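You operate a simulated robot arm through the tools that you are given. There is no shell and no other tool.

Carry out the task below with a simulated robot arm. There is one attempt and no reset: what you move stays moved.

JOB
Bleed the steam to nought, then unbolt the louvred door and draw the rack out.
Fine: shut the red lever when the display shows 0 kPa; lift the black-topped bolt after that; keep clear of the vent.

The check looks at the end state, three seconds after you hand in, the way a careful person would. Anything else that was tipped, shoved, dropped, spilled or broken makes it a failure.

ROBOT AND FRAMES
A 7-joint arm with a fingered hand, fixed in place. Base frame: the origin is on the floor under the middle of its stand, x ahead of it, y to its left, z up. Readings come in m, rad, newtons and seconds.
It reaches about 1.164 m from its shoulder. Its first joint turns from -2.897 to 2.897 rad. Payload 4.7 kg.
The TCP is the grasp point between the finger pads, 0.036 m short of the fingertips. In the tool frame z runs along the fingers and y along their closing line. The gripper opens to 0.12 m; its body begins 0.042 m behind the TCP. The gripper is a hand of 5 fingers: y runs from the thumb to the fingers, the wrist lies at [-0.018, -0.122, -0.21] in the tool frame, and closing takes about 1.5 s.
Orientation is told as [roll, pitch, yaw] about the base's x, y, z axes, in that order, counted from this pose: with the fingers straight down and the wrist toward the robot, the tool's x, y and z point along [0, 1, 0], [1, 0, 0] and [0, 0, -1] of the base frame.

CONTROLS
- The arm moves only by the tool play_rows. Its arguments are lists of equal length, an entry for each row: "travel": the shift along the base's x, y, z in m, a list of three; "rotation": the turn, a rotation vector about the base's x, y, z in rad, a list of three; "jaw": the opening, from 0 (shut) to 1 (fully open). In form: {"travel": [[tx, ty, tz], ...], "rotation": [[wx, wy, wz], ...], "jaw": [jaw, ...]}. A call has 1 to 20 rows; each row shifts and turns the commanded pose from where the row before left it. A row lasts 0.2 s, in which the tool goes at most 0.05 m and 0.15 rad; a call with a longer step from one row to the next is refused whole, and so is a gripper value outside its range. A pose out of reach is approached as far as the arm can. The call stops where the force on the tool passes 90 N (or 10 N more than at its start, if that is more) or the arm is blocked; 0.2 s more then pass. The fingers move at their own pace (about 0.045 m/s each) and stop on an object; they squeeze with about 31 N. The grip force told is the motor's: it shows also when the fingers shut on nothing. Time passes only in rows, and 0.2 s behind the last, so rows that do not move let the fingers close. The reply holds the time, the measured pose of the TCP, the force on the tool along the base axes, the opening and the grip force, in the units named above and with some noise, with the torque about the TCP (base axes, N m) and any sound that the robot's microphone picked up, and new pictures: "views" is both (left out), scene, wrist or none.
- Cameras (640 x 400 px; columns grow to the right, rows downward): "scene" is fixed at [0.4016, 0.5016, 1.454]; the picture's right is [0.24, 0.97, 0.00], its down [0.93, -0.23, -0.29] and it looks along [-0.28, 0.07, -0.96] (base axes); focal length 259 px, centre (320, 200). "wrist" rides on the gripper at [0.073, -0.091, -0.143] in the tool frame; the picture's right is [-0.80, 0.28, -0.53], its down [-0.53, -0.73, 0.42] and it looks along [-0.27, 0.62, 0.74] (tool axes); focal length 234 px, centre (320, 200). There is no depth. A picture from a camera that has moved, and an enlarged one, comes with that camera's place and axes in the base frame and with its lens.
- hand_shape(shape): the hand has 5 fingers and takes this shape, open, in about a second: jaw (thumb against the fingers, like two jaws); tri (thumb and two fingers); tip (a fingertip pinch); poke (one finger out to press); point (the index stretched); flat (the hand flat); cup (the hand cupped); fist (a fist). The gripper value then closes the fingers along that shape, each until it touches; the sizes above hold for jaw. It gives what a move gives, with no picture.
- zoom(camera, box): a new picture of the part [left, top, right, bottom] of that camera's present view, enlarged. It takes no simulated time.
- sign_off(): hands the job in; it is judged then, once.

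Nothing tells you positions but the pictures and the camera data. Unless the task says otherwise, let go and move clear before handing in.

The tools are called after "Call:" by a JSON object that holds its "op" and its "data". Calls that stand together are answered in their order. play_rows: Moves the arm, as the interface text tells. Its arguments: {"type":"object","properties":{"travel":{"type":"array","items":{"type":"array","items":{"type":"number"}}},"rotation":{"type":"array","items":{"type":"array","items":{"type":"number"}}},"jaw":{"type":"array","items":{"type":"number"}},"views":{"type":"string","enum":["both","scene","wrist","none"]}},"required":["travel","rotation","jaw"]} The other tools are called the same way: hand_shape (shape) gives the hand a shape; zoom (camera, box) takes an enlarged picture of a part of a camera's view; sign_off () hands the job in.

At the start:

```text
t: 0.0
eef_pos: [0.3695, 0.4304, 1.1371]
ee_rot: [0.001, 0.0, -0.003]
wrist_force: [0.3, 0.4, 1.1]
ft_torque: [-0.03, -0.01, 0.01]
opening: 0.1195
grip_force: 0.0
shape: jaw
```

scene: 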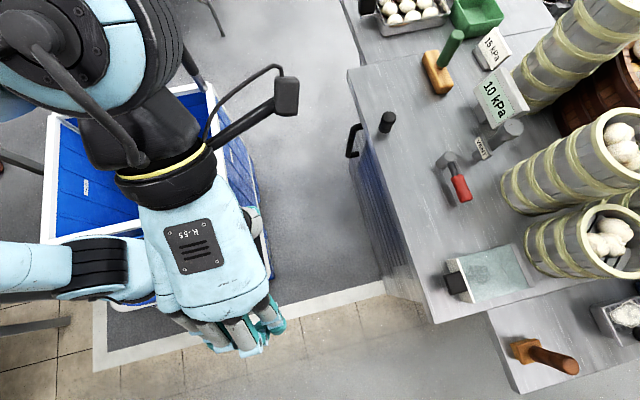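
wrist: 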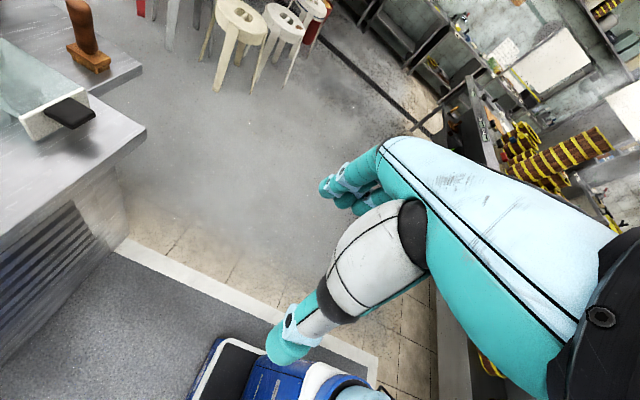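

The scene shows a steamer cabinet to the robot's left (y+), with a display reading 10 kPa, a red lever, a vent, a black-topped bolt and a black door handle on the louvred door. I'll take enlarged views first before moving anything.

Call:
{"op": "zoom", "data": {"camera": "scene", "box": [340, 20, 540, 145]}}

Call:
{"op": "zoom", "data": {"camera": "scene", "box": [400, 80, 560, 220]}}

Call:
{"op": "zoom", "data": {"camera": "scene", "box": [320, 90, 480, 330]}}

Call:
{"op": "zoom", "data": {"camera": "wrist", "box": [0, 0, 320, 400]}}

```text
3.20 times, centred on (440, 82) of scene
camera zoom: at [0.4016, 0.5016, 1.454], right [0.24, 0.97, 0.0], down [0.93, -0.23, -0.29], along [-0.28, 0.07, -0.96], focal length 830 px, centre (-64, 576)
```

zoom: 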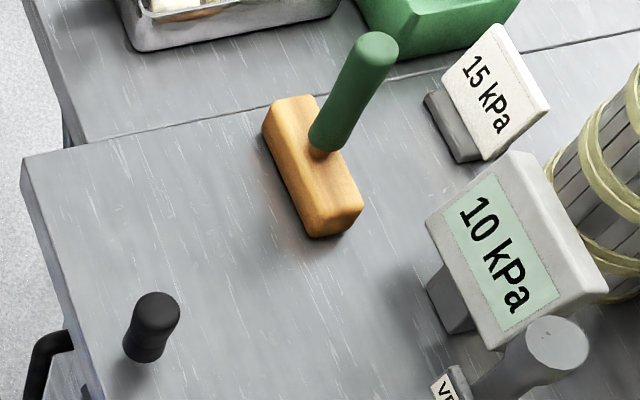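

```text
2.86 times, centred on (480, 150) of scene
camera zoom: at [0.4016, 0.5016, 1.454], right [0.24, 0.97, 0.0], down [0.93, -0.23, -0.29], along [-0.28, 0.07, -0.96], focal length 741 px, centre (-137, 343)
```

zoom: 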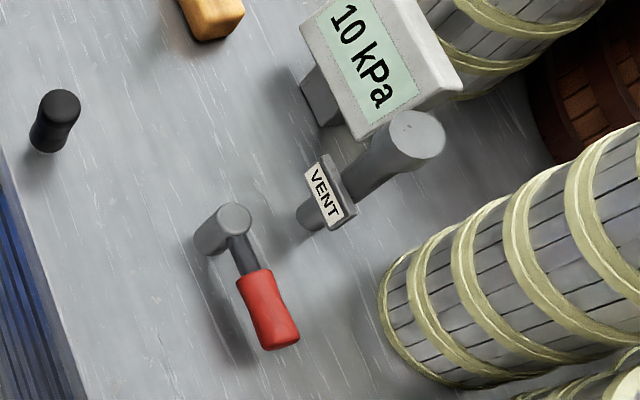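

```text
1.67 times, centred on (400, 210) of scene
camera zoom: at [0.4016, 0.5016, 1.454], right [0.24, 0.97, 0.0], down [0.93, -0.23, -0.29], along [-0.28, 0.07, -0.96], focal length 432 px, centre (187, 183)
```

zoom: 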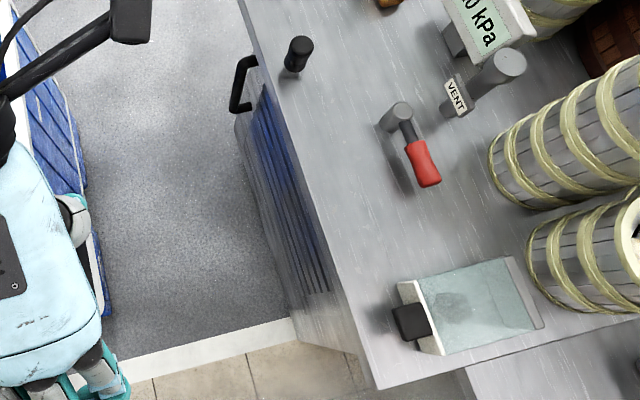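

```text
1.00 times, centred on (160, 200) of wrist (not enlarged: the box is as wide or as high as the picture)
camera zoom: at [0.2783, 0.5031, 1.2804], right [0.28, -0.8, 0.53], down [-0.73, -0.53, -0.42], along [0.62, -0.27, -0.74], focal length 234 px, centre (480, 200)
```

zoom: 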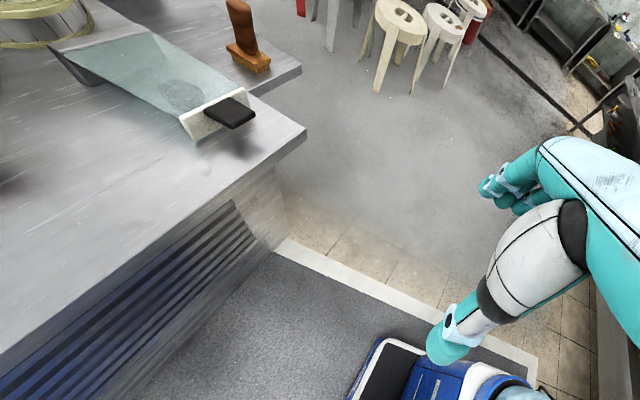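

Triangulating both pictures gives a worktop at about z 0.78 with its front edge at y≈0.74. The lever grip is near (0.28, 0.90, 0.835) pointing +x, the vent stack near (0.18, 1.01, top 0.92), and the bolt near (0.04, 0.78, top 0.85). I'll turn the hand to face the cabinet while well above it, so the wrist camera can confirm this.

Call:
{"op": "play_rows", "data": {"travel": [[-0.015, 0, 0.005], [-0.015, 0, 0.005], [-0.015, 0, 0.005], [-0.015, 0, 0.005], [-0.015, 0, 0.005], [-0.015, 0, 0.005], [-0.015, 0, 0.005], [-0.015, 0, 0.005], [-0.015, 0, 0.005], [-0.015, 0, 0.005], [-0.015, 0, 0]], "rotation": [[0, 0, 0.145], [0, 0, 0.145], [0, 0, 0.145], [0, 0, 0.145], [0, 0, 0.145], [0, 0, 0.145], [0, 0, 0.145], [0, 0, 0.145], [0, 0, 0.145], [0, 0, 0.145], [0, 0, 0.12]], "jaw": [1, 1, 1, 1, 1, 1, 1, 1, 1, 1, 1]}}

```text
t: 2.4
eef_pos: [0.2041, 0.4302, 1.1872]
ee_rot: [0.0, 0.001, 1.572]
wrist_force: [0.8, 0.4, 0.4]
ft_torque: [-0.05, 0.03, 0.02]
opening: 0.1197
grip_force: 0.1
shape: jaw
camera wrist: at [0.1313, 0.3397, 1.3308], right [0.8, 0.28, 0.53], down [0.53, -0.73, -0.42], along [0.27, 0.62, -0.74], focal length 234 px, centre (320, 200)
```

scene: 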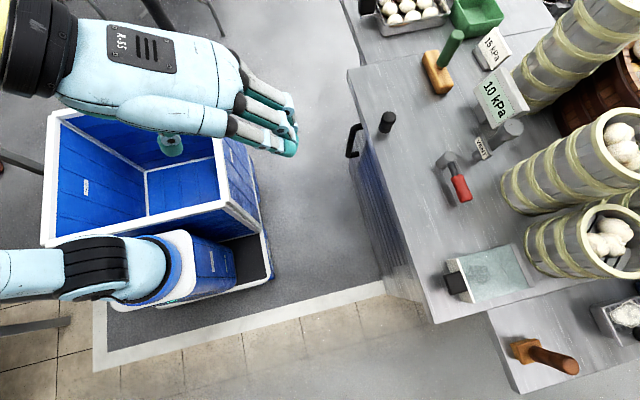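
wrist: 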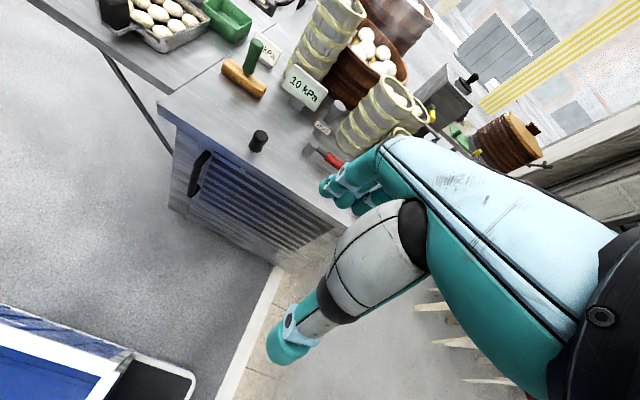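

The hand now faces the cabinet; I can see the louvred door with its handle at the left end, and the bolt above it. I'll zoom in on the door and the top fittings.

Call:
{"op": "zoom", "data": {"camera": "wrist", "box": [140, 80, 380, 280]}}

Call:
{"op": "zoom", "data": {"camera": "wrist", "box": [260, 50, 380, 200]}}

Call:
{"op": "zoom", "data": {"camera": "scene", "box": [420, 60, 640, 300]}}

```text
2.00 times, centred on (260, 180) of wrist
camera zoom: at [0.1313, 0.3397, 1.3308], right [0.8, 0.28, 0.53], down [0.53, -0.73, -0.42], along [0.27, 0.62, -0.74], focal length 468 px, centre (440, 240)
```

zoom: 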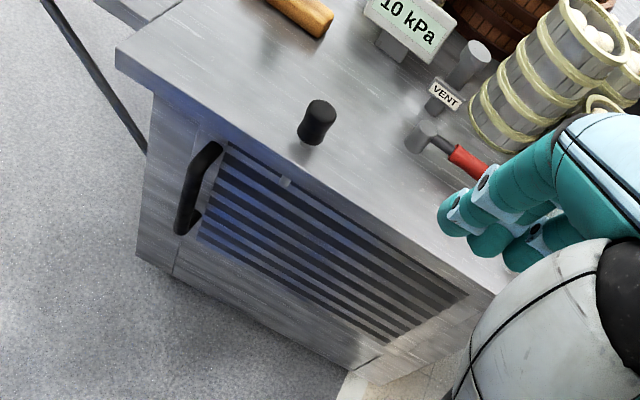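

```text
2.67 times, centred on (320, 125) of wrist
camera zoom: at [0.1313, 0.3397, 1.3308], right [0.8, 0.28, 0.53], down [0.53, -0.73, -0.42], along [0.27, 0.62, -0.74], focal length 624 px, centre (320, 400)
```

zoom: 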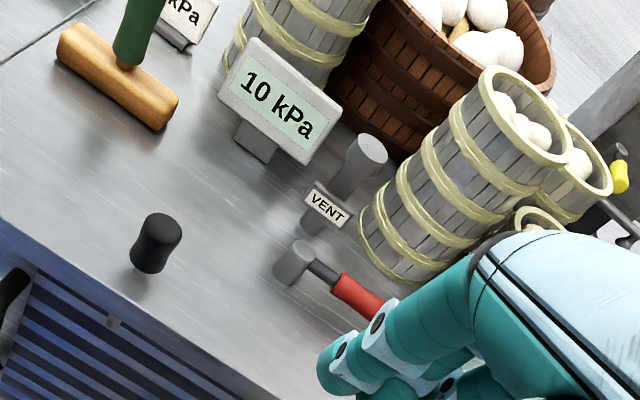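

```text
1.67 times, centred on (530, 180) of scene
camera zoom: at [0.4016, 0.5016, 1.454], right [0.24, 0.97, 0.0], down [0.93, -0.23, -0.29], along [-0.28, 0.07, -0.96], focal length 432 px, centre (-30, 233)
```

zoom: 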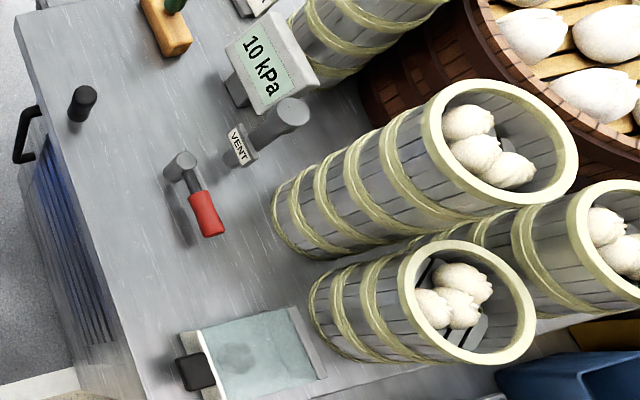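

The worktop height needs a better fix, since my two triangulations disagree (0.78 vs 0.84). I'll shift the hand along +x with the same orientation for a wide-baseline second view.

Call:
{"op": "play_rows", "data": {"travel": [[0.04, 0, 0], [0.04, 0, 0], [0.04, 0, 0], [0.04, 0, 0], [0.04, 0, 0], [0.04, 0, 0], [0.04, 0, 0], [0.02, 0, 0], [0, 0, 0]], "rotation": [[0, 0, 0], [0, 0, 0], [0, 0, 0], [0, 0, 0], [0, 0, 0], [0, 0, 0], [0, 0, 0], [0, 0, 0], [0, 0, 0]], "jaw": [1, 1, 1, 1, 1, 1, 1, 1, 1]}}

Call:
{"op": "zoom", "data": {"camera": "wrist", "box": [60, 40, 300, 190]}}

```text
t: 4.4
eef_pos: [0.5039, 0.4305, 1.1884]
ee_rot: [0.0, 0.0, 1.571]
wrist_force: [0.7, -0.1, 1.0]
ft_torque: [0.0, -0.03, 0.0]
opening: 0.1196
grip_force: 0.0
shape: jaw
camera wrist: at [0.4312, 0.3396, 1.3316], right [0.8, 0.28, 0.53], down [0.53, -0.73, -0.42], along [0.27, 0.62, -0.74], focal length 234 px, centre (320, 200)
```

scene: 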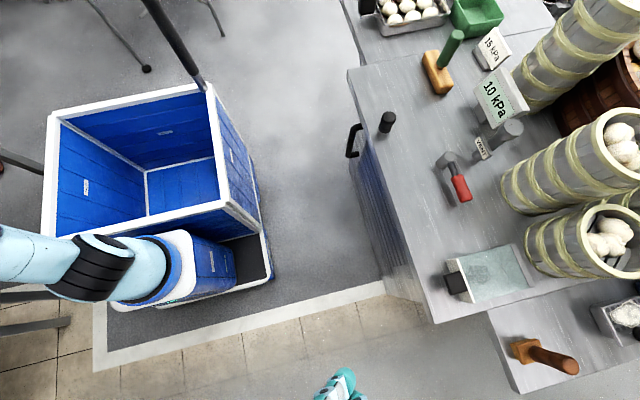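
wrist: 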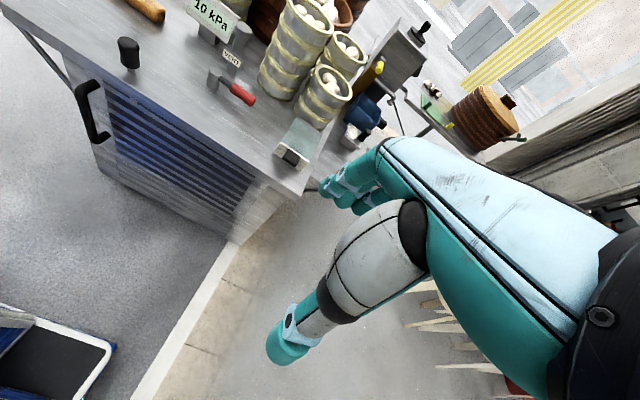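

```text
2.67 times, centred on (180, 115) of wrist
camera zoom: at [0.4312, 0.3396, 1.3316], right [0.8, 0.28, 0.53], down [0.53, -0.73, -0.42], along [0.27, 0.62, -0.74], focal length 624 px, centre (693, 427)
```

zoom: 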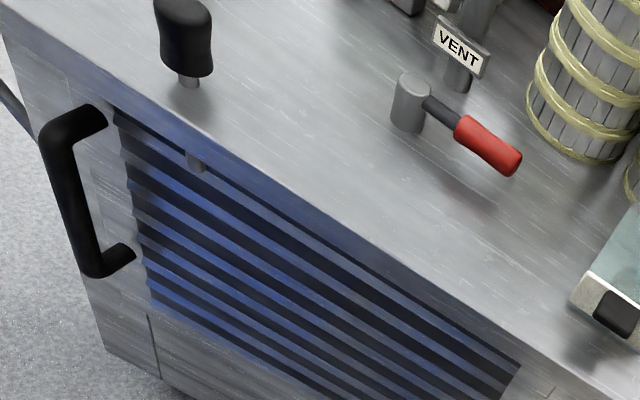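

The wide baseline fixes the layout:
- worktop z≈0.842, front edge y≈0.72
- lever post (0.208, 0.866), red grip centre (0.287, 0.868, 0.885)
- vent stack (0.204, 0.97), top z≈0.97
- bolt (0.08, 0.755), top z≈0.91

Next I'll bring the hand, tilted back slightly, to a staging point above and in front of the lever.

Call:
{"op": "play_rows", "data": {"travel": [[-0.0204, 0.03, -0.004], [-0.0204, 0.03, -0.004], [-0.0204, 0.03, -0.004], [-0.0204, 0.03, -0.004], [-0.0204, 0.03, -0.004], [-0.0204, 0.03, -0.004], [-0.0204, 0.03, -0.004], [-0.0204, 0.03, -0.004], [-0.0204, 0.03, -0.004], [-0.0204, 0.03, -0.004], [0, 0, 0]], "rotation": [[0.035, 0, 0], [0.035, 0, 0], [0.035, 0, 0], [0.035, 0, 0], [0.035, 0, 0], [0.035, 0, 0], [0.035, 0, 0], [0.035, 0, 0], [0.035, 0, 0], [0.035, 0, 0], [0, 0, 0]], "jaw": [0.7, 0.7, 0.7, 0.7, 0.7, 0.7, 0.7, 0.7, 0.7, 0.7, 0.7]}}

Call:
{"op": "zoom", "data": {"camera": "wrist", "box": [120, 80, 440, 280]}}

```text
t: 6.8
eef_pos: [0.3008, 0.7288, 1.1457]
ee_rot: [0.0, -0.352, 1.568]
wrist_force: [0.4, -0.7, -0.3]
ft_torque: [0.0, -0.06, 0.0]
opening: 0.0841
grip_force: 0.1
shape: jaw
camera wrist: at [0.2275, 0.5942, 1.2496], right [0.8, 0.08, 0.59], down [0.53, -0.54, -0.65], along [0.27, 0.84, -0.48], focal length 234 px, centre (320, 200)
```

scene: 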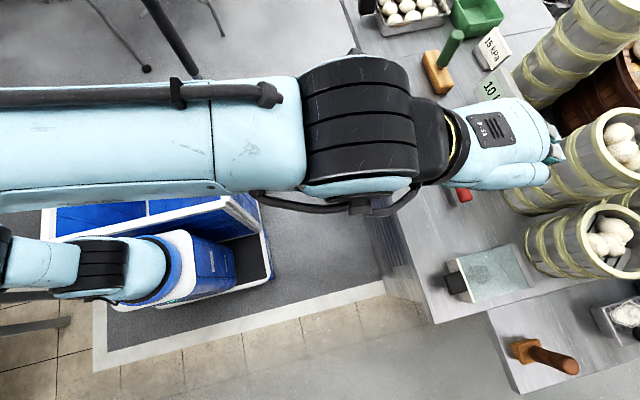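
wrist: 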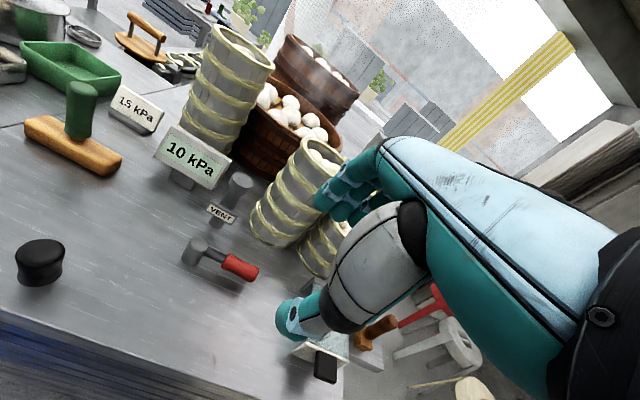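

```text
2.00 times, centred on (280, 180) of wrist
camera zoom: at [0.2275, 0.5942, 1.2496], right [0.8, 0.08, 0.59], down [0.53, -0.54, -0.65], along [0.27, 0.84, -0.48], focal length 468 px, centre (400, 240)
```

zoom: 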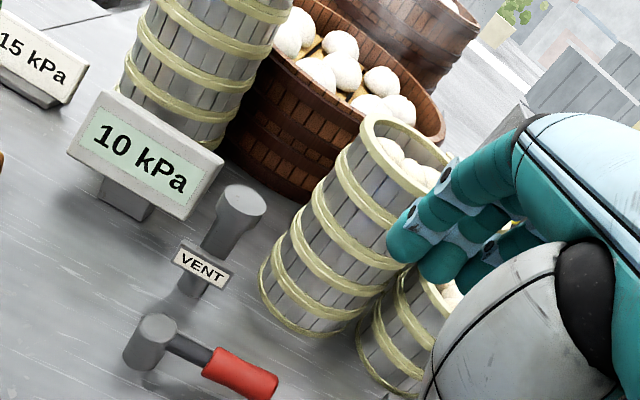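

The third view agrees with the position estimates to within a few mm. Now I'll go above the lever, with fingers on the far side and thumb on the near side, stopping about 10 cm over it.

Call:
{"op": "play_rows", "data": {"travel": [[0, 0.035, -0.03], [0, 0.035, -0.03], [0, 0.035, -0.03], [0, 0.034, -0.03], [0, 0, 0]], "rotation": [[0, 0, 0], [0, 0, 0], [0, 0, 0], [0, 0, 0], [0, 0, 0]], "jaw": [0.7, 0.7, 0.7, 0.7, 0.7]}}

Call:
{"op": "zoom", "data": {"camera": "wrist", "box": [160, 140, 400, 340]}}

Call:
{"op": "zoom", "data": {"camera": "scene", "box": [420, 60, 620, 240]}}

```text
t: 8.0
eef_pos: [0.3018, 0.8738, 1.0243]
ee_rot: [0.0, -0.35, 1.57]
wrist_force: [0.4, -0.3, -1.1]
ft_torque: [0.01, 0.02, 0.02]
opening: 0.0845
grip_force: 0.0
shape: jaw
camera wrist: at [0.2289, 0.7378, 1.1279], right [0.8, 0.08, 0.59], down [0.53, -0.54, -0.65], along [0.27, 0.84, -0.48], focal length 234 px, centre (320, 200)
```

scene: 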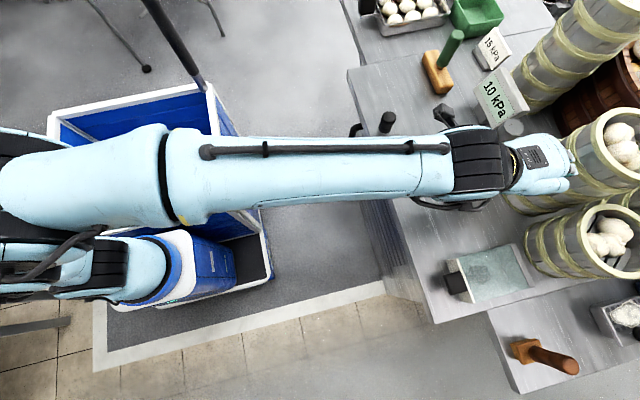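
wrist: 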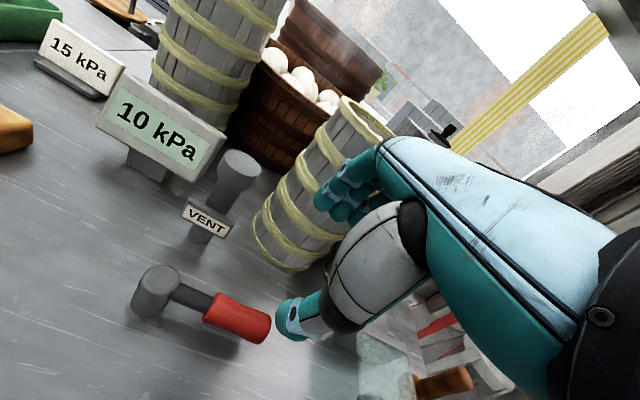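

```text
2.00 times, centred on (280, 240) of wrist
camera zoom: at [0.2289, 0.7378, 1.1279], right [0.8, 0.08, 0.59], down [0.53, -0.54, -0.65], along [0.27, 0.84, -0.48], focal length 468 px, centre (400, 120)
```

zoom: 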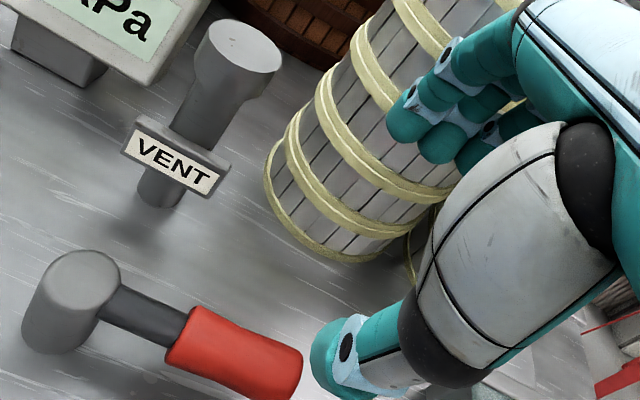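

```text
2.22 times, centred on (520, 150) of scene
camera zoom: at [0.4016, 0.5016, 1.454], right [0.24, 0.97, 0.0], down [0.93, -0.23, -0.29], along [-0.28, 0.07, -0.96], focal length 576 px, centre (-124, 311)
```

zoom: 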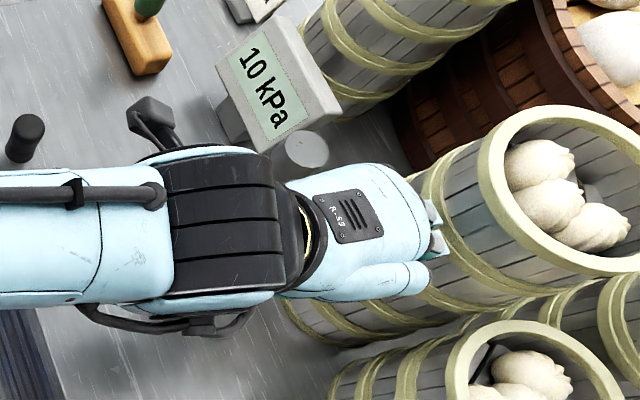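

The projection of thumb and fingertips matches my model, with the index finger in the TCP plane and the others on the +x side, away from the vent. I'll descend straight so the fingers straddle the red grip.

Call:
{"op": "play_rows", "data": {"travel": [[-0.016, 0, -0.025], [0, 0, -0.025], [0, 0, -0.025], [0, 0, -0.02], [0, 0, -0.015], [0, -0.002, -0.01], [0, 0, -0.005], [0, 0, 0]], "rotation": [[0, 0, 0], [0, 0, 0], [0, 0, 0], [0, 0, 0], [0, 0, 0], [0, 0, 0], [0, 0, 0], [0, 0, 0]], "jaw": [0.7, 0.7, 0.7, 0.7, 0.7, 0.7, 0.7, 0.7]}}

Call:
{"op": "zoom", "data": {"camera": "wrist", "box": [160, 140, 400, 340]}}

```text
t: 9.8
eef_pos: [0.2843, 0.8668, 0.9118]
ee_rot: [-0.001, -0.364, 1.569]
wrist_force: [-0.1, -13.3, 54.6]
ft_torque: [-2.92, 0.32, 0.06]
opening: 0.0804
grip_force: 0.1
shape: jaw
camera wrist: at [0.2111, 0.7314, 1.0137], right [0.8, 0.07, 0.59], down [0.53, -0.53, -0.66], along [0.27, 0.84, -0.47], focal length 234 px, centre (320, 200)
```

scene: 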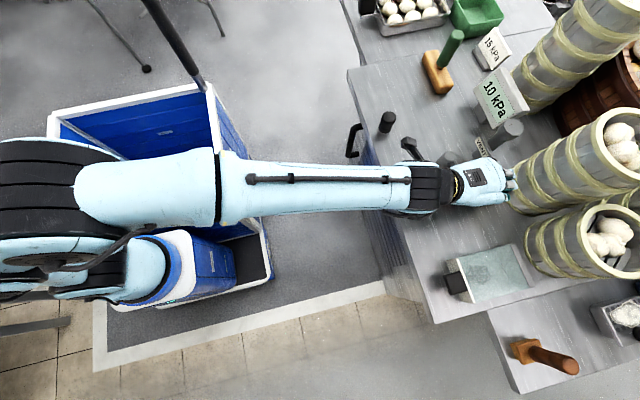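
wrist: 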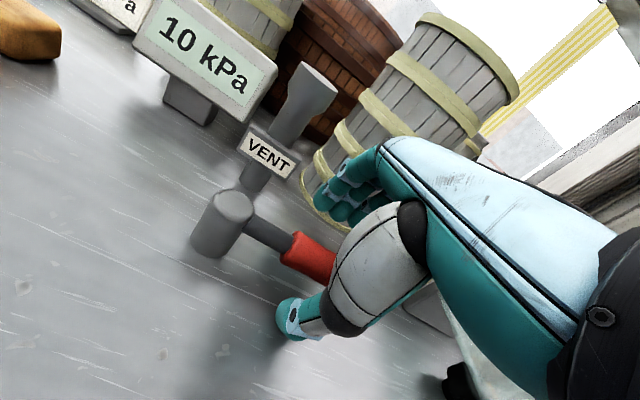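

```text
2.00 times, centred on (280, 240) of wrist
camera zoom: at [0.2111, 0.7314, 1.0137], right [0.8, 0.07, 0.59], down [0.53, -0.53, -0.66], along [0.27, 0.84, -0.47], focal length 468 px, centre (400, 120)
```

zoom: 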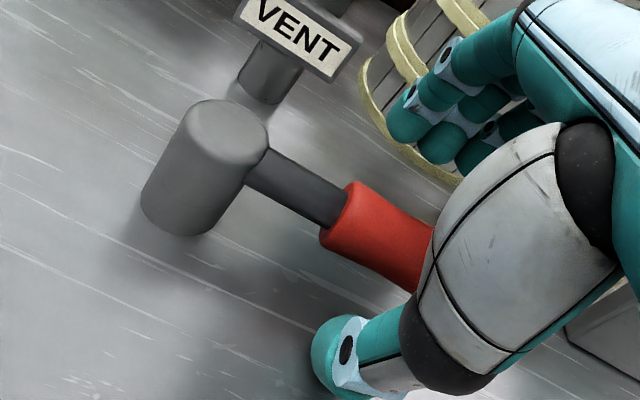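

The thumb tip is resting on the worktop (54 N up), because the tilt puts it lowest. I'll lift 2 cm, take out most of the tilt, and re-descend to keep the thumb just clear of the surface.

Call:
{"op": "play_rows", "data": {"travel": [[0, 0, 0.02], [0, 0, 0.005], [0, 0, 0], [0, 0, -0.01], [0, 0, -0.008], [0, 0, 0]], "rotation": [[0, 0, 0], [-0.12, 0, 0], [-0.12, 0, 0], [0, 0, 0], [0, 0, 0], [0, 0, 0]], "jaw": [0.7, 0.7, 0.7, 0.7, 0.7, 0.7]}}

Call:
{"op": "zoom", "data": {"camera": "wrist", "box": [160, 140, 400, 340]}}

```text
t: 11.2
eef_pos: [0.2866, 0.8675, 0.9089]
ee_rot: [-0.001, -0.111, 1.571]
wrist_force: [0.2, 0.5, 0.9]
ft_torque: [-0.01, -0.01, -0.02]
opening: 0.0837
grip_force: 0.0
shape: jaw
camera wrist: at [0.2124, 0.7613, 1.0417], right [0.8, 0.22, 0.55], down [0.53, -0.68, -0.5], along [0.27, 0.7, -0.67], focal length 234 px, centre (320, 200)
```

scene: 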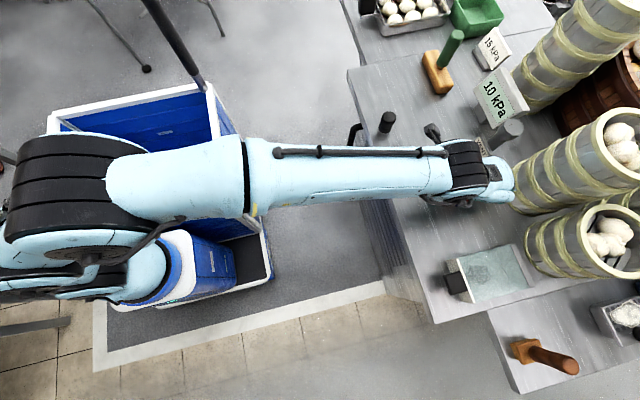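
wrist: 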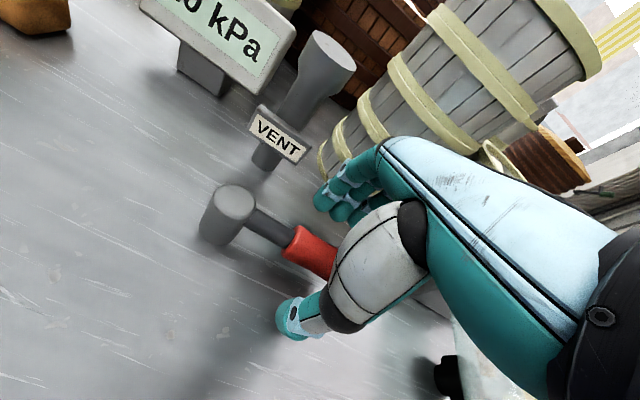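

```text
2.00 times, centred on (280, 240) of wrist
camera zoom: at [0.2124, 0.7613, 1.0417], right [0.8, 0.22, 0.55], down [0.53, -0.68, -0.5], along [0.27, 0.7, -0.67], focal length 468 px, centre (400, 120)
```

zoom: 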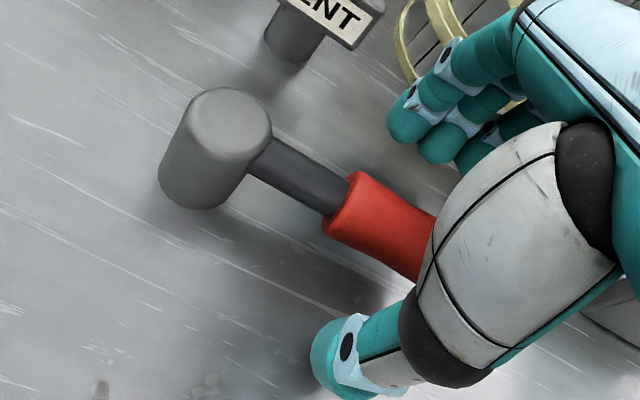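

The hand is now clear, straddling the red grip. I'll lower a further 8 mm and close on it.

Call:
{"op": "play_rows", "data": {"travel": [[0, 0, -0.008], [0, 0, 0], [0, 0, 0], [0, 0, 0], [0, 0, 0], [0, 0, 0], [0, 0, 0]], "rotation": [[0, 0, 0], [0, 0, 0], [0, 0, 0], [0, 0, 0], [0, 0, 0], [0, 0, 0], [0, 0, 0]], "jaw": [0.7, 0.5, 0.4, 0.3, 0.2, 0.1, 0.1]}}

Call:
{"op": "zoom", "data": {"camera": "wrist", "box": [160, 140, 400, 340]}}

```text
t: 12.8
eef_pos: [0.2862, 0.8653, 0.9024]
ee_rot: [0.0, -0.109, 1.57]
wrist_force: [-0.6, -4.9, 0.5]
ft_torque: [-0.08, 0.01, -0.01]
opening: 0.0134
grip_force: 0.0
shape: jaw
camera wrist: at [0.212, 0.7602, 1.0345], right [0.8, 0.22, 0.55], down [0.53, -0.68, -0.5], along [0.27, 0.7, -0.66], focal length 234 px, centre (320, 200)
```

scene: 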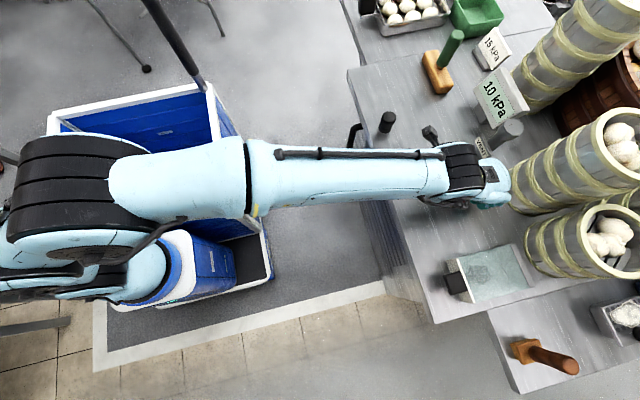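
wrist: 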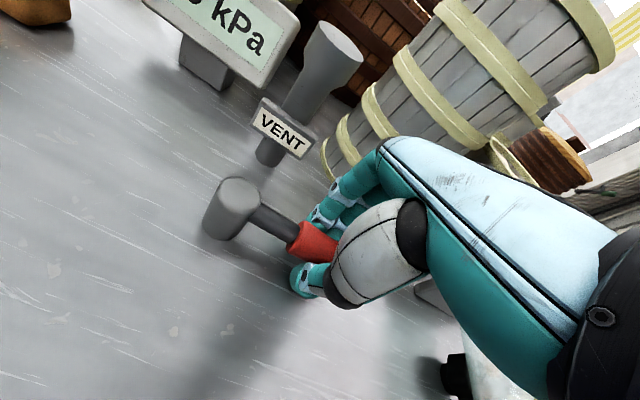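

```text
2.00 times, centred on (280, 240) of wrist
camera zoom: at [0.212, 0.7602, 1.0345], right [0.8, 0.22, 0.55], down [0.53, -0.68, -0.5], along [0.27, 0.7, -0.66], focal length 468 px, centre (400, 120)
```

zoom: 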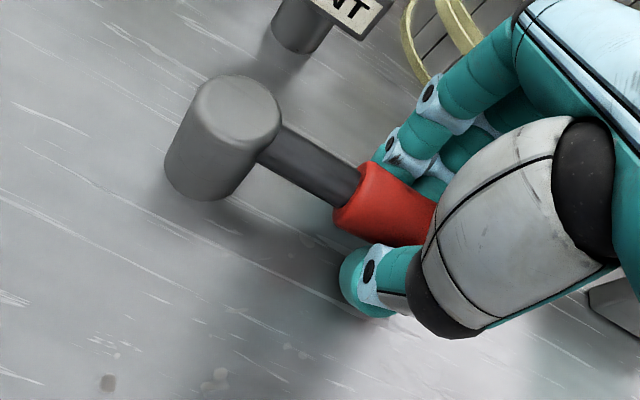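

The fingers are lightly around the red grip. I'll firm up the grip and test a small turn towards the front (-y, away from the vent) about the post axis, watching the force.

Call:
{"op": "play_rows", "data": {"travel": [[0, 0, 0], [0, 0, 0], [0, 0, 0], [-0.0004, -0.0078, 0], [-0.0012, -0.0077, 0], [0, 0, 0]], "rotation": [[0, 0, 0], [0, 0, 0], [0, 0, 0], [0, 0, -0.1], [0, 0, -0.1], [0, 0, 0]], "jaw": [0, 0, 0, 0, 0, 0]}}

Call:
{"op": "zoom", "data": {"camera": "wrist", "box": [160, 140, 400, 340]}}

Call:
{"op": "zoom", "data": {"camera": "scene", "box": [420, 60, 620, 240]}}

```text
t: 14.2
eef_pos: [0.2858, 0.852, 0.899]
ee_rot: [0.001, -0.104, 1.37]
wrist_force: [3.2, -3.2, -25.7]
ft_torque: [0.23, 0.04, 0.16]
opening: 0.0136
grip_force: 31.3
shape: jaw
camera wrist: at [0.1915, 0.7629, 1.0315], right [0.83, 0.06, 0.55], down [0.38, -0.78, -0.5], along [0.4, 0.63, -0.67], focal length 234 px, centre (320, 200)
```

scene: 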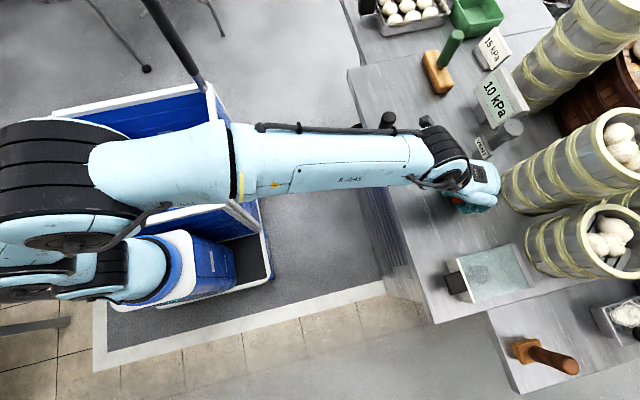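
wrist: 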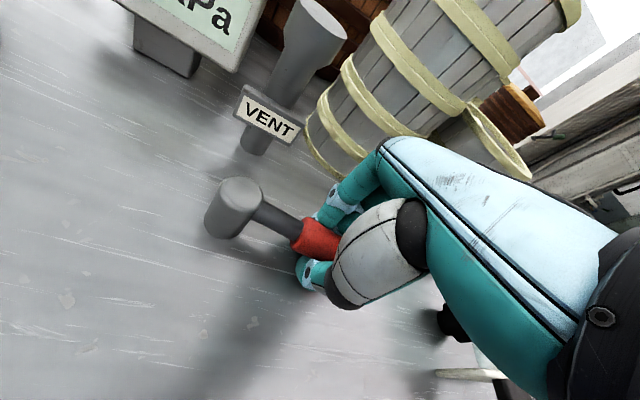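

```text
2.00 times, centred on (280, 240) of wrist
camera zoom: at [0.1915, 0.7629, 1.0315], right [0.83, 0.06, 0.55], down [0.38, -0.78, -0.5], along [0.4, 0.63, -0.67], focal length 468 px, centre (400, 120)
```

zoom: 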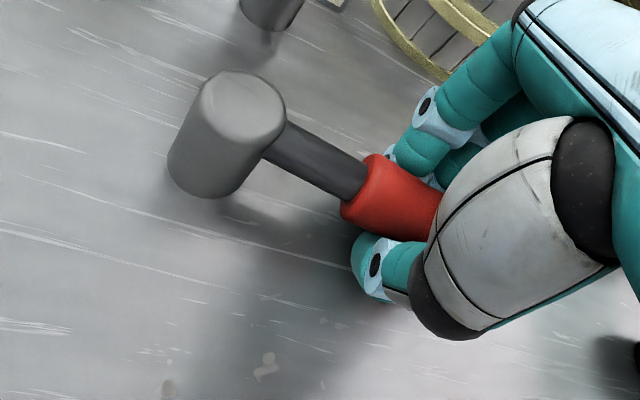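

```text
2.22 times, centred on (520, 150) of scene
camera zoom: at [0.4016, 0.5016, 1.454], right [0.24, 0.97, 0.0], down [0.93, -0.23, -0.29], along [-0.28, 0.07, -0.96], focal length 576 px, centre (-124, 311)
```

zoom: 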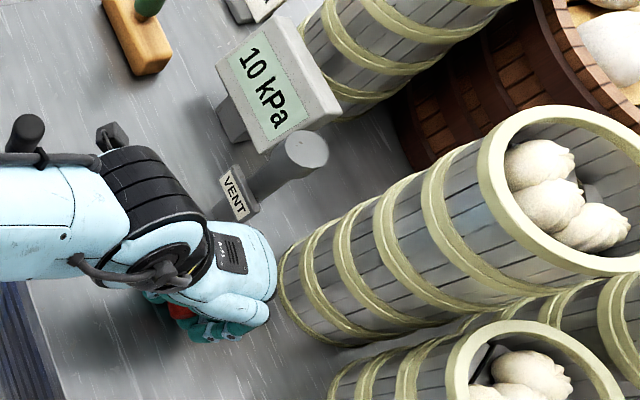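

The lever turned with the hand by about 0.2 rad with very little resistance, so it swings about the vertical post towards the front. I'll continue the arc and watch the display and force.

Call:
{"op": "play_rows", "data": {"travel": [[-0.0019, -0.0075, 0], [-0.0027, -0.0073, 0], [-0.0034, -0.007, 0], [-0.0041, -0.0066, 0], [-0.0047, -0.0062, 0]], "rotation": [[0, 0, -0.1], [0, 0, -0.1], [0, 0, -0.1], [0, 0, -0.1], [0, 0, -0.1]], "jaw": [0, 0, 0, 0, 0]}}

Call:
{"op": "zoom", "data": {"camera": "scene", "box": [420, 60, 620, 240]}}

```text
t: 15.4
eef_pos: [0.27, 0.8166, 0.8987]
ee_rot: [-0.001, -0.107, 0.867]
wrist_force: [15.2, -10.2, -31.5]
ft_torque: [0.2, -0.2, 0.06]
opening: 0.0137
grip_force: 31.2
shape: jaw
camera wrist: at [0.1449, 0.7834, 1.0314], right [0.76, -0.35, 0.55], down [-0.04, -0.87, -0.5], along [0.65, 0.36, -0.67], focal length 234 px, centre (320, 200)
```

scene: 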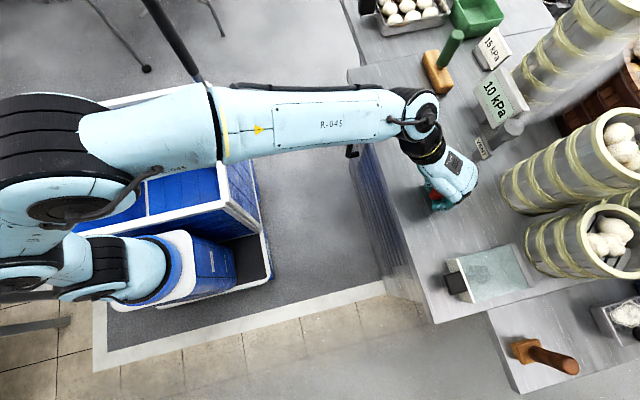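
wrist: 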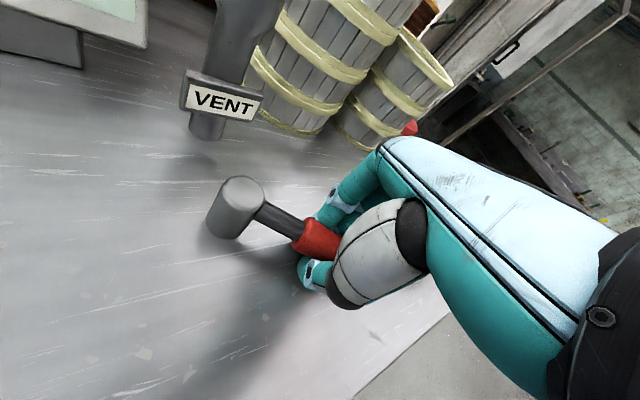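

```text
2.22 times, centred on (520, 150) of scene
camera zoom: at [0.4016, 0.5016, 1.454], right [0.24, 0.97, 0.0], down [0.93, -0.23, -0.29], along [-0.28, 0.07, -0.96], focal length 576 px, centre (-124, 311)
```

zoom: 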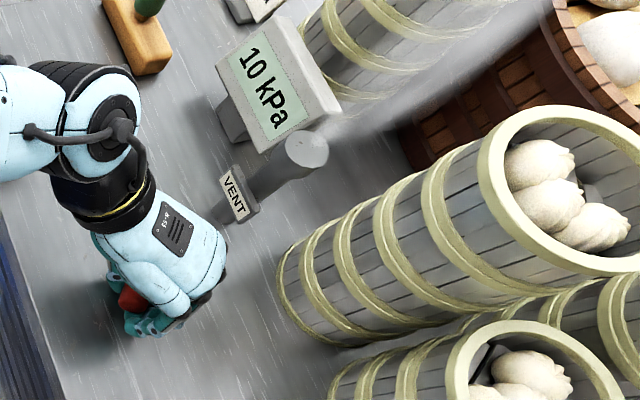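

Steam is now rising straight up from the vent, and the hand is moving away from it. I'll continue opening and watch the display.

Call:
{"op": "play_rows", "data": {"travel": [[-0.0046, -0.0062, 0], [-0.0055, -0.0054, 0], [-0.0061, -0.0047, 0], [-0.0066, -0.004, 0], [0, 0, 0]], "rotation": [[0, 0, -0.1], [0, 0, -0.1], [0, 0, -0.1], [0, 0, -0.1], [0, 0, 0]], "jaw": [0, 0, 0, 0, 0]}}

Call:
{"op": "zoom", "data": {"camera": "scene", "box": [370, 40, 620, 240]}}

```text
t: 16.6
eef_pos: [0.2437, 0.7967, 0.899]
ee_rot: [-0.004, -0.109, 0.469]
wrist_force: [11.6, -18.2, -34.6]
ft_torque: [0.07, -0.23, -0.07]
opening: 0.0132
grip_force: 31.0
shape: jaw
camera wrist: at [0.1156, 0.8134, 1.0312], right [0.56, -0.61, 0.56], down [-0.37, -0.78, -0.5], along [0.74, 0.08, -0.67], focal length 234 px, centre (320, 200)
```

scene: 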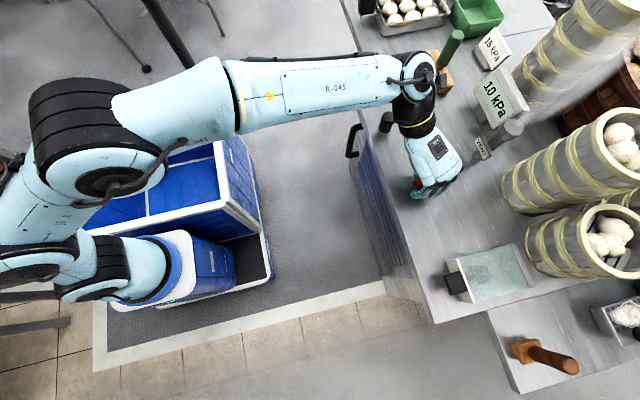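
wrist: 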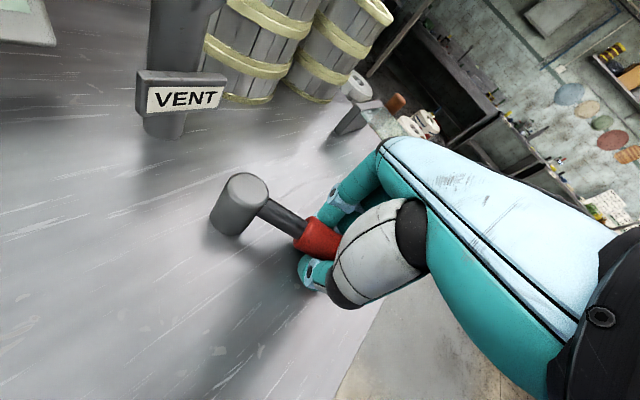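

```text
2.00 times, centred on (495, 140) of scene
camera zoom: at [0.4016, 0.5016, 1.454], right [0.24, 0.97, 0.0], down [0.93, -0.23, -0.29], along [-0.28, 0.07, -0.96], focal length 519 px, centre (-30, 320)
```

zoom: 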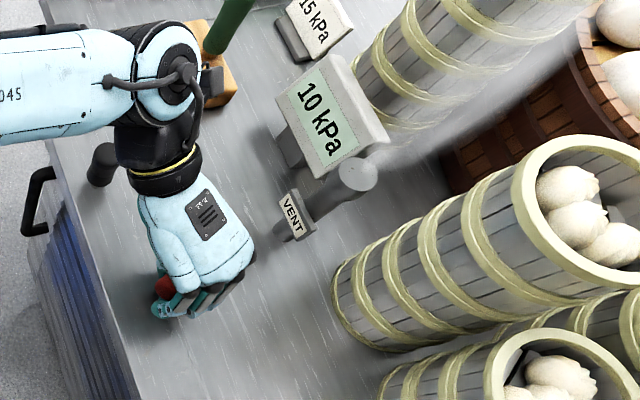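

The lever is about 63° open and the display still reads 10 kPa. I'll swing it the rest of the way towards 90° and check the reading.

Call:
{"op": "play_rows", "data": {"travel": [[-0.007, -0.0034, 0], [-0.0073, -0.0027, 0], [-0.0076, -0.002, 0], [-0.0077, -0.0012, 0], [0, 0, 0]], "rotation": [[0, 0, -0.1], [0, 0, -0.1], [0, 0, -0.1], [0, 0, -0.1], [0, 0, 0]], "jaw": [0, 0, 0, 0, 0]}}

Call:
{"op": "zoom", "data": {"camera": "scene", "box": [370, 40, 620, 240]}}

```text
t: 17.8
eef_pos: [0.2143, 0.7872, 0.8996]
ee_rot: [-0.003, -0.11, 0.07]
wrist_force: [1.8, -17.3, -38.9]
ft_torque: [0.0, -0.25, -0.12]
opening: 0.0131
grip_force: 31.3
shape: jaw
camera wrist: at [0.1019, 0.8528, 1.0312], right [0.28, -0.78, 0.56], down [-0.64, -0.58, -0.5], along [0.71, -0.22, -0.66], focal length 234 px, centre (320, 200)
```

scene: 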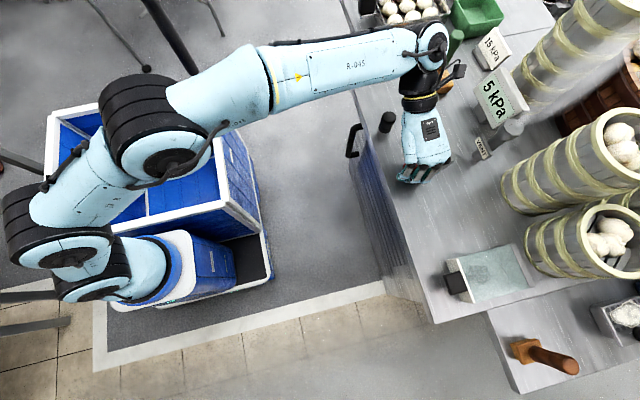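
wrist: 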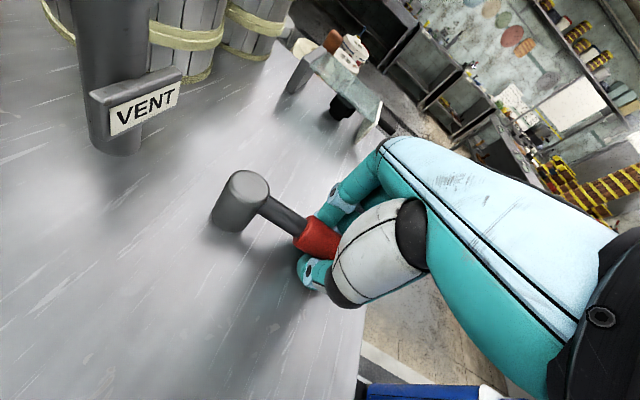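

```text
2.00 times, centred on (495, 140) of scene
camera zoom: at [0.4016, 0.5016, 1.454], right [0.24, 0.97, 0.0], down [0.93, -0.23, -0.29], along [-0.28, 0.07, -0.96], focal length 519 px, centre (-30, 320)
```

zoom: 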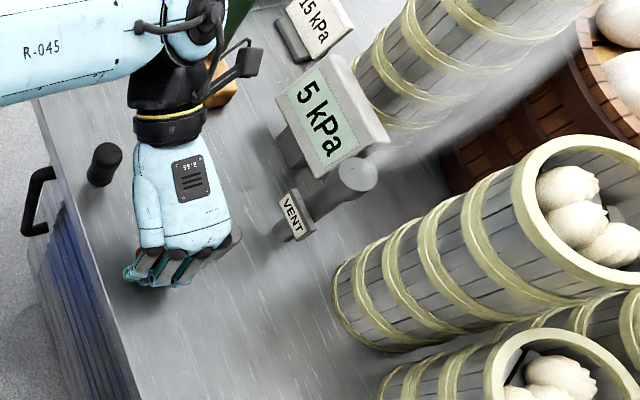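

The display has dropped to 5 kPa, with the hand well away from the steam column. I'll hold still and wait for it to fall.

Call:
{"op": "play_rows", "data": {"travel": [[0, 0, 0], [0, 0, 0], [0, 0, 0], [0, 0, 0]], "rotation": [[0, 0, 0], [0, 0, 0], [0, 0, 0], [0, 0, 0]], "jaw": [0, 0, 0, 0], "views": "scene"}}

Call:
{"op": "zoom", "data": {"camera": "scene", "box": [440, 60, 560, 140]}}

```text
t: 18.8
eef_pos: [0.2157, 0.7863, 0.8997]
ee_rot: [-0.003, -0.109, 0.072]
wrist_force: [0.1, -14.7, -41.4]
ft_torque: [0.04, -0.19, -0.01]
opening: 0.013
grip_force: 31.5
shape: jaw
```

scene: 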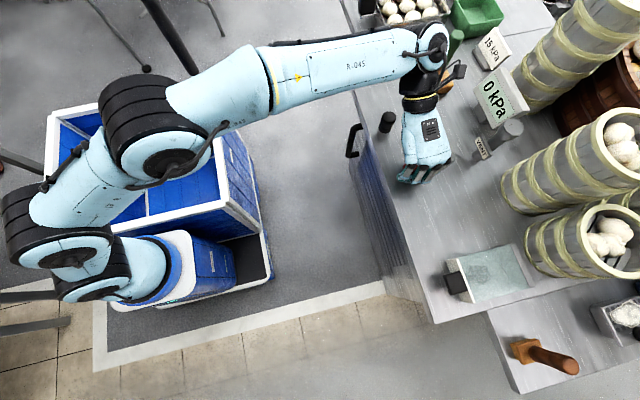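

```text
5.00 times, centred on (500, 100) of scene
camera zoom: at [0.4016, 0.5016, 1.454], right [0.24, 0.97, 0.0], down [0.93, -0.23, -0.29], along [-0.28, 0.07, -0.96], focal length 1297 px, centre (-580, 700)
```

zoom: 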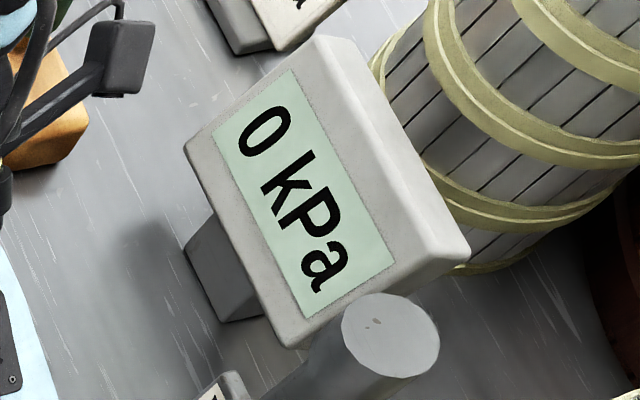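

It shows 0 kPa and the steam has stopped. Now I'll reverse the same arc to shut the lever back to its starting position, with a slight extra press against the stop.

Call:
{"op": "play_rows", "data": {"travel": [[0.0077, 0.0012, 0], [0.0076, 0.002, 0], [0.0073, 0.0027, 0], [0.007, 0.0034, 0], [0.0066, 0.004, 0], [0.0061, 0.0047, 0], [0.0055, 0.0054, 0], [0.0046, 0.0062, 0], [0.0047, 0.0062, 0], [0.0041, 0.0066, 0], [0.0034, 0.007, 0], [0.0027, 0.0073, 0], [0.0019, 0.0075, 0], [0.0012, 0.0077, 0], [0.0004, 0.0078, 0], [0, 0.003, 0], [0, 0, 0]], "rotation": [[0, 0, 0.1], [0, 0, 0.1], [0, 0, 0.1], [0, 0, 0.1], [0, 0, 0.1], [0, 0, 0.1], [0, 0, 0.1], [0, 0, 0.1], [0, 0, 0.1], [0, 0, 0.1], [0, 0, 0.1], [0, 0, 0.1], [0, 0, 0.1], [0, 0, 0.1], [0, 0, 0.1], [0, 0, 0], [0, 0, 0]], "jaw": [0, 0, 0, 0, 0, 0, 0, 0, 0, 0, 0, 0, 0, 0, 0, 0, 0]}}

Call:
{"op": "zoom", "data": {"camera": "scene", "box": [400, 60, 600, 240]}}

Call:
{"op": "zoom", "data": {"camera": "wrist", "box": [160, 140, 400, 340]}}

```text
t: 22.4
eef_pos: [0.2852, 0.8689, 0.8999]
ee_rot: [0.001, -0.108, 1.571]
wrist_force: [-4.9, -30.1, -25.0]
ft_torque: [-0.15, 0.03, 0.04]
opening: 0.015
grip_force: 31.5
shape: jaw
camera wrist: at [0.2125, 0.763, 1.0325], right [0.8, 0.22, 0.55], down [0.53, -0.68, -0.5], along [0.27, 0.7, -0.67], focal length 234 px, centre (320, 200)
```

scene: 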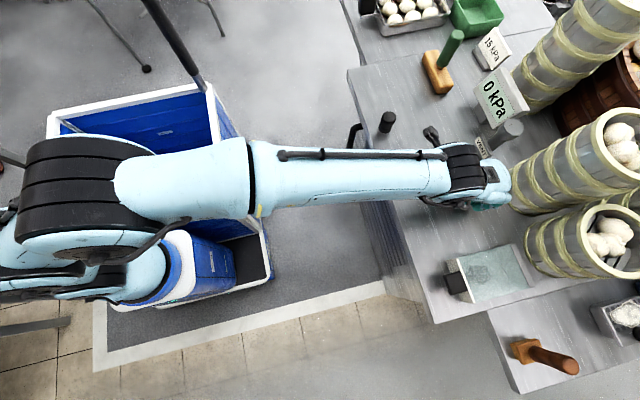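
wrist: 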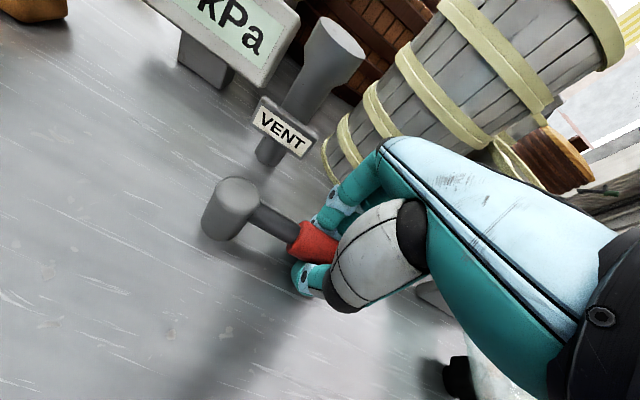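

```text
2.22 times, centred on (500, 150) of scene
camera zoom: at [0.4016, 0.5016, 1.454], right [0.24, 0.97, 0.0], down [0.93, -0.23, -0.29], along [-0.28, 0.07, -0.96], focal length 576 px, centre (-80, 311)
```

zoom: 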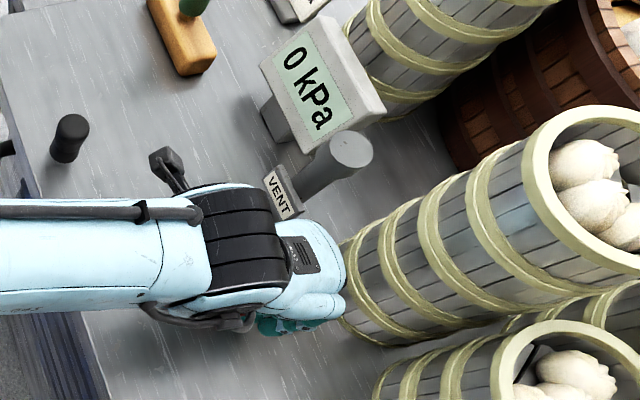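

```text
2.00 times, centred on (280, 240) of wrist
camera zoom: at [0.2125, 0.763, 1.0325], right [0.8, 0.22, 0.55], down [0.53, -0.68, -0.5], along [0.27, 0.7, -0.67], focal length 468 px, centre (400, 120)
```

zoom: 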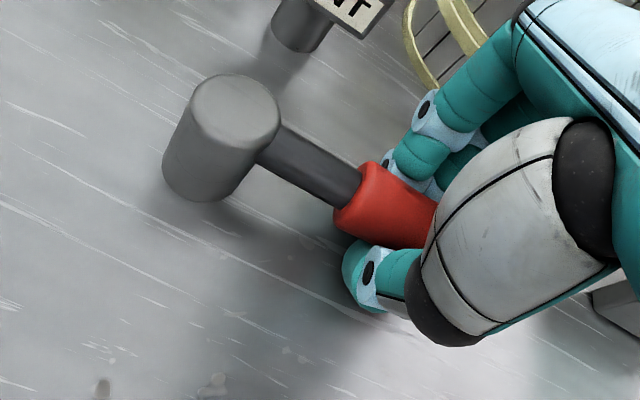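

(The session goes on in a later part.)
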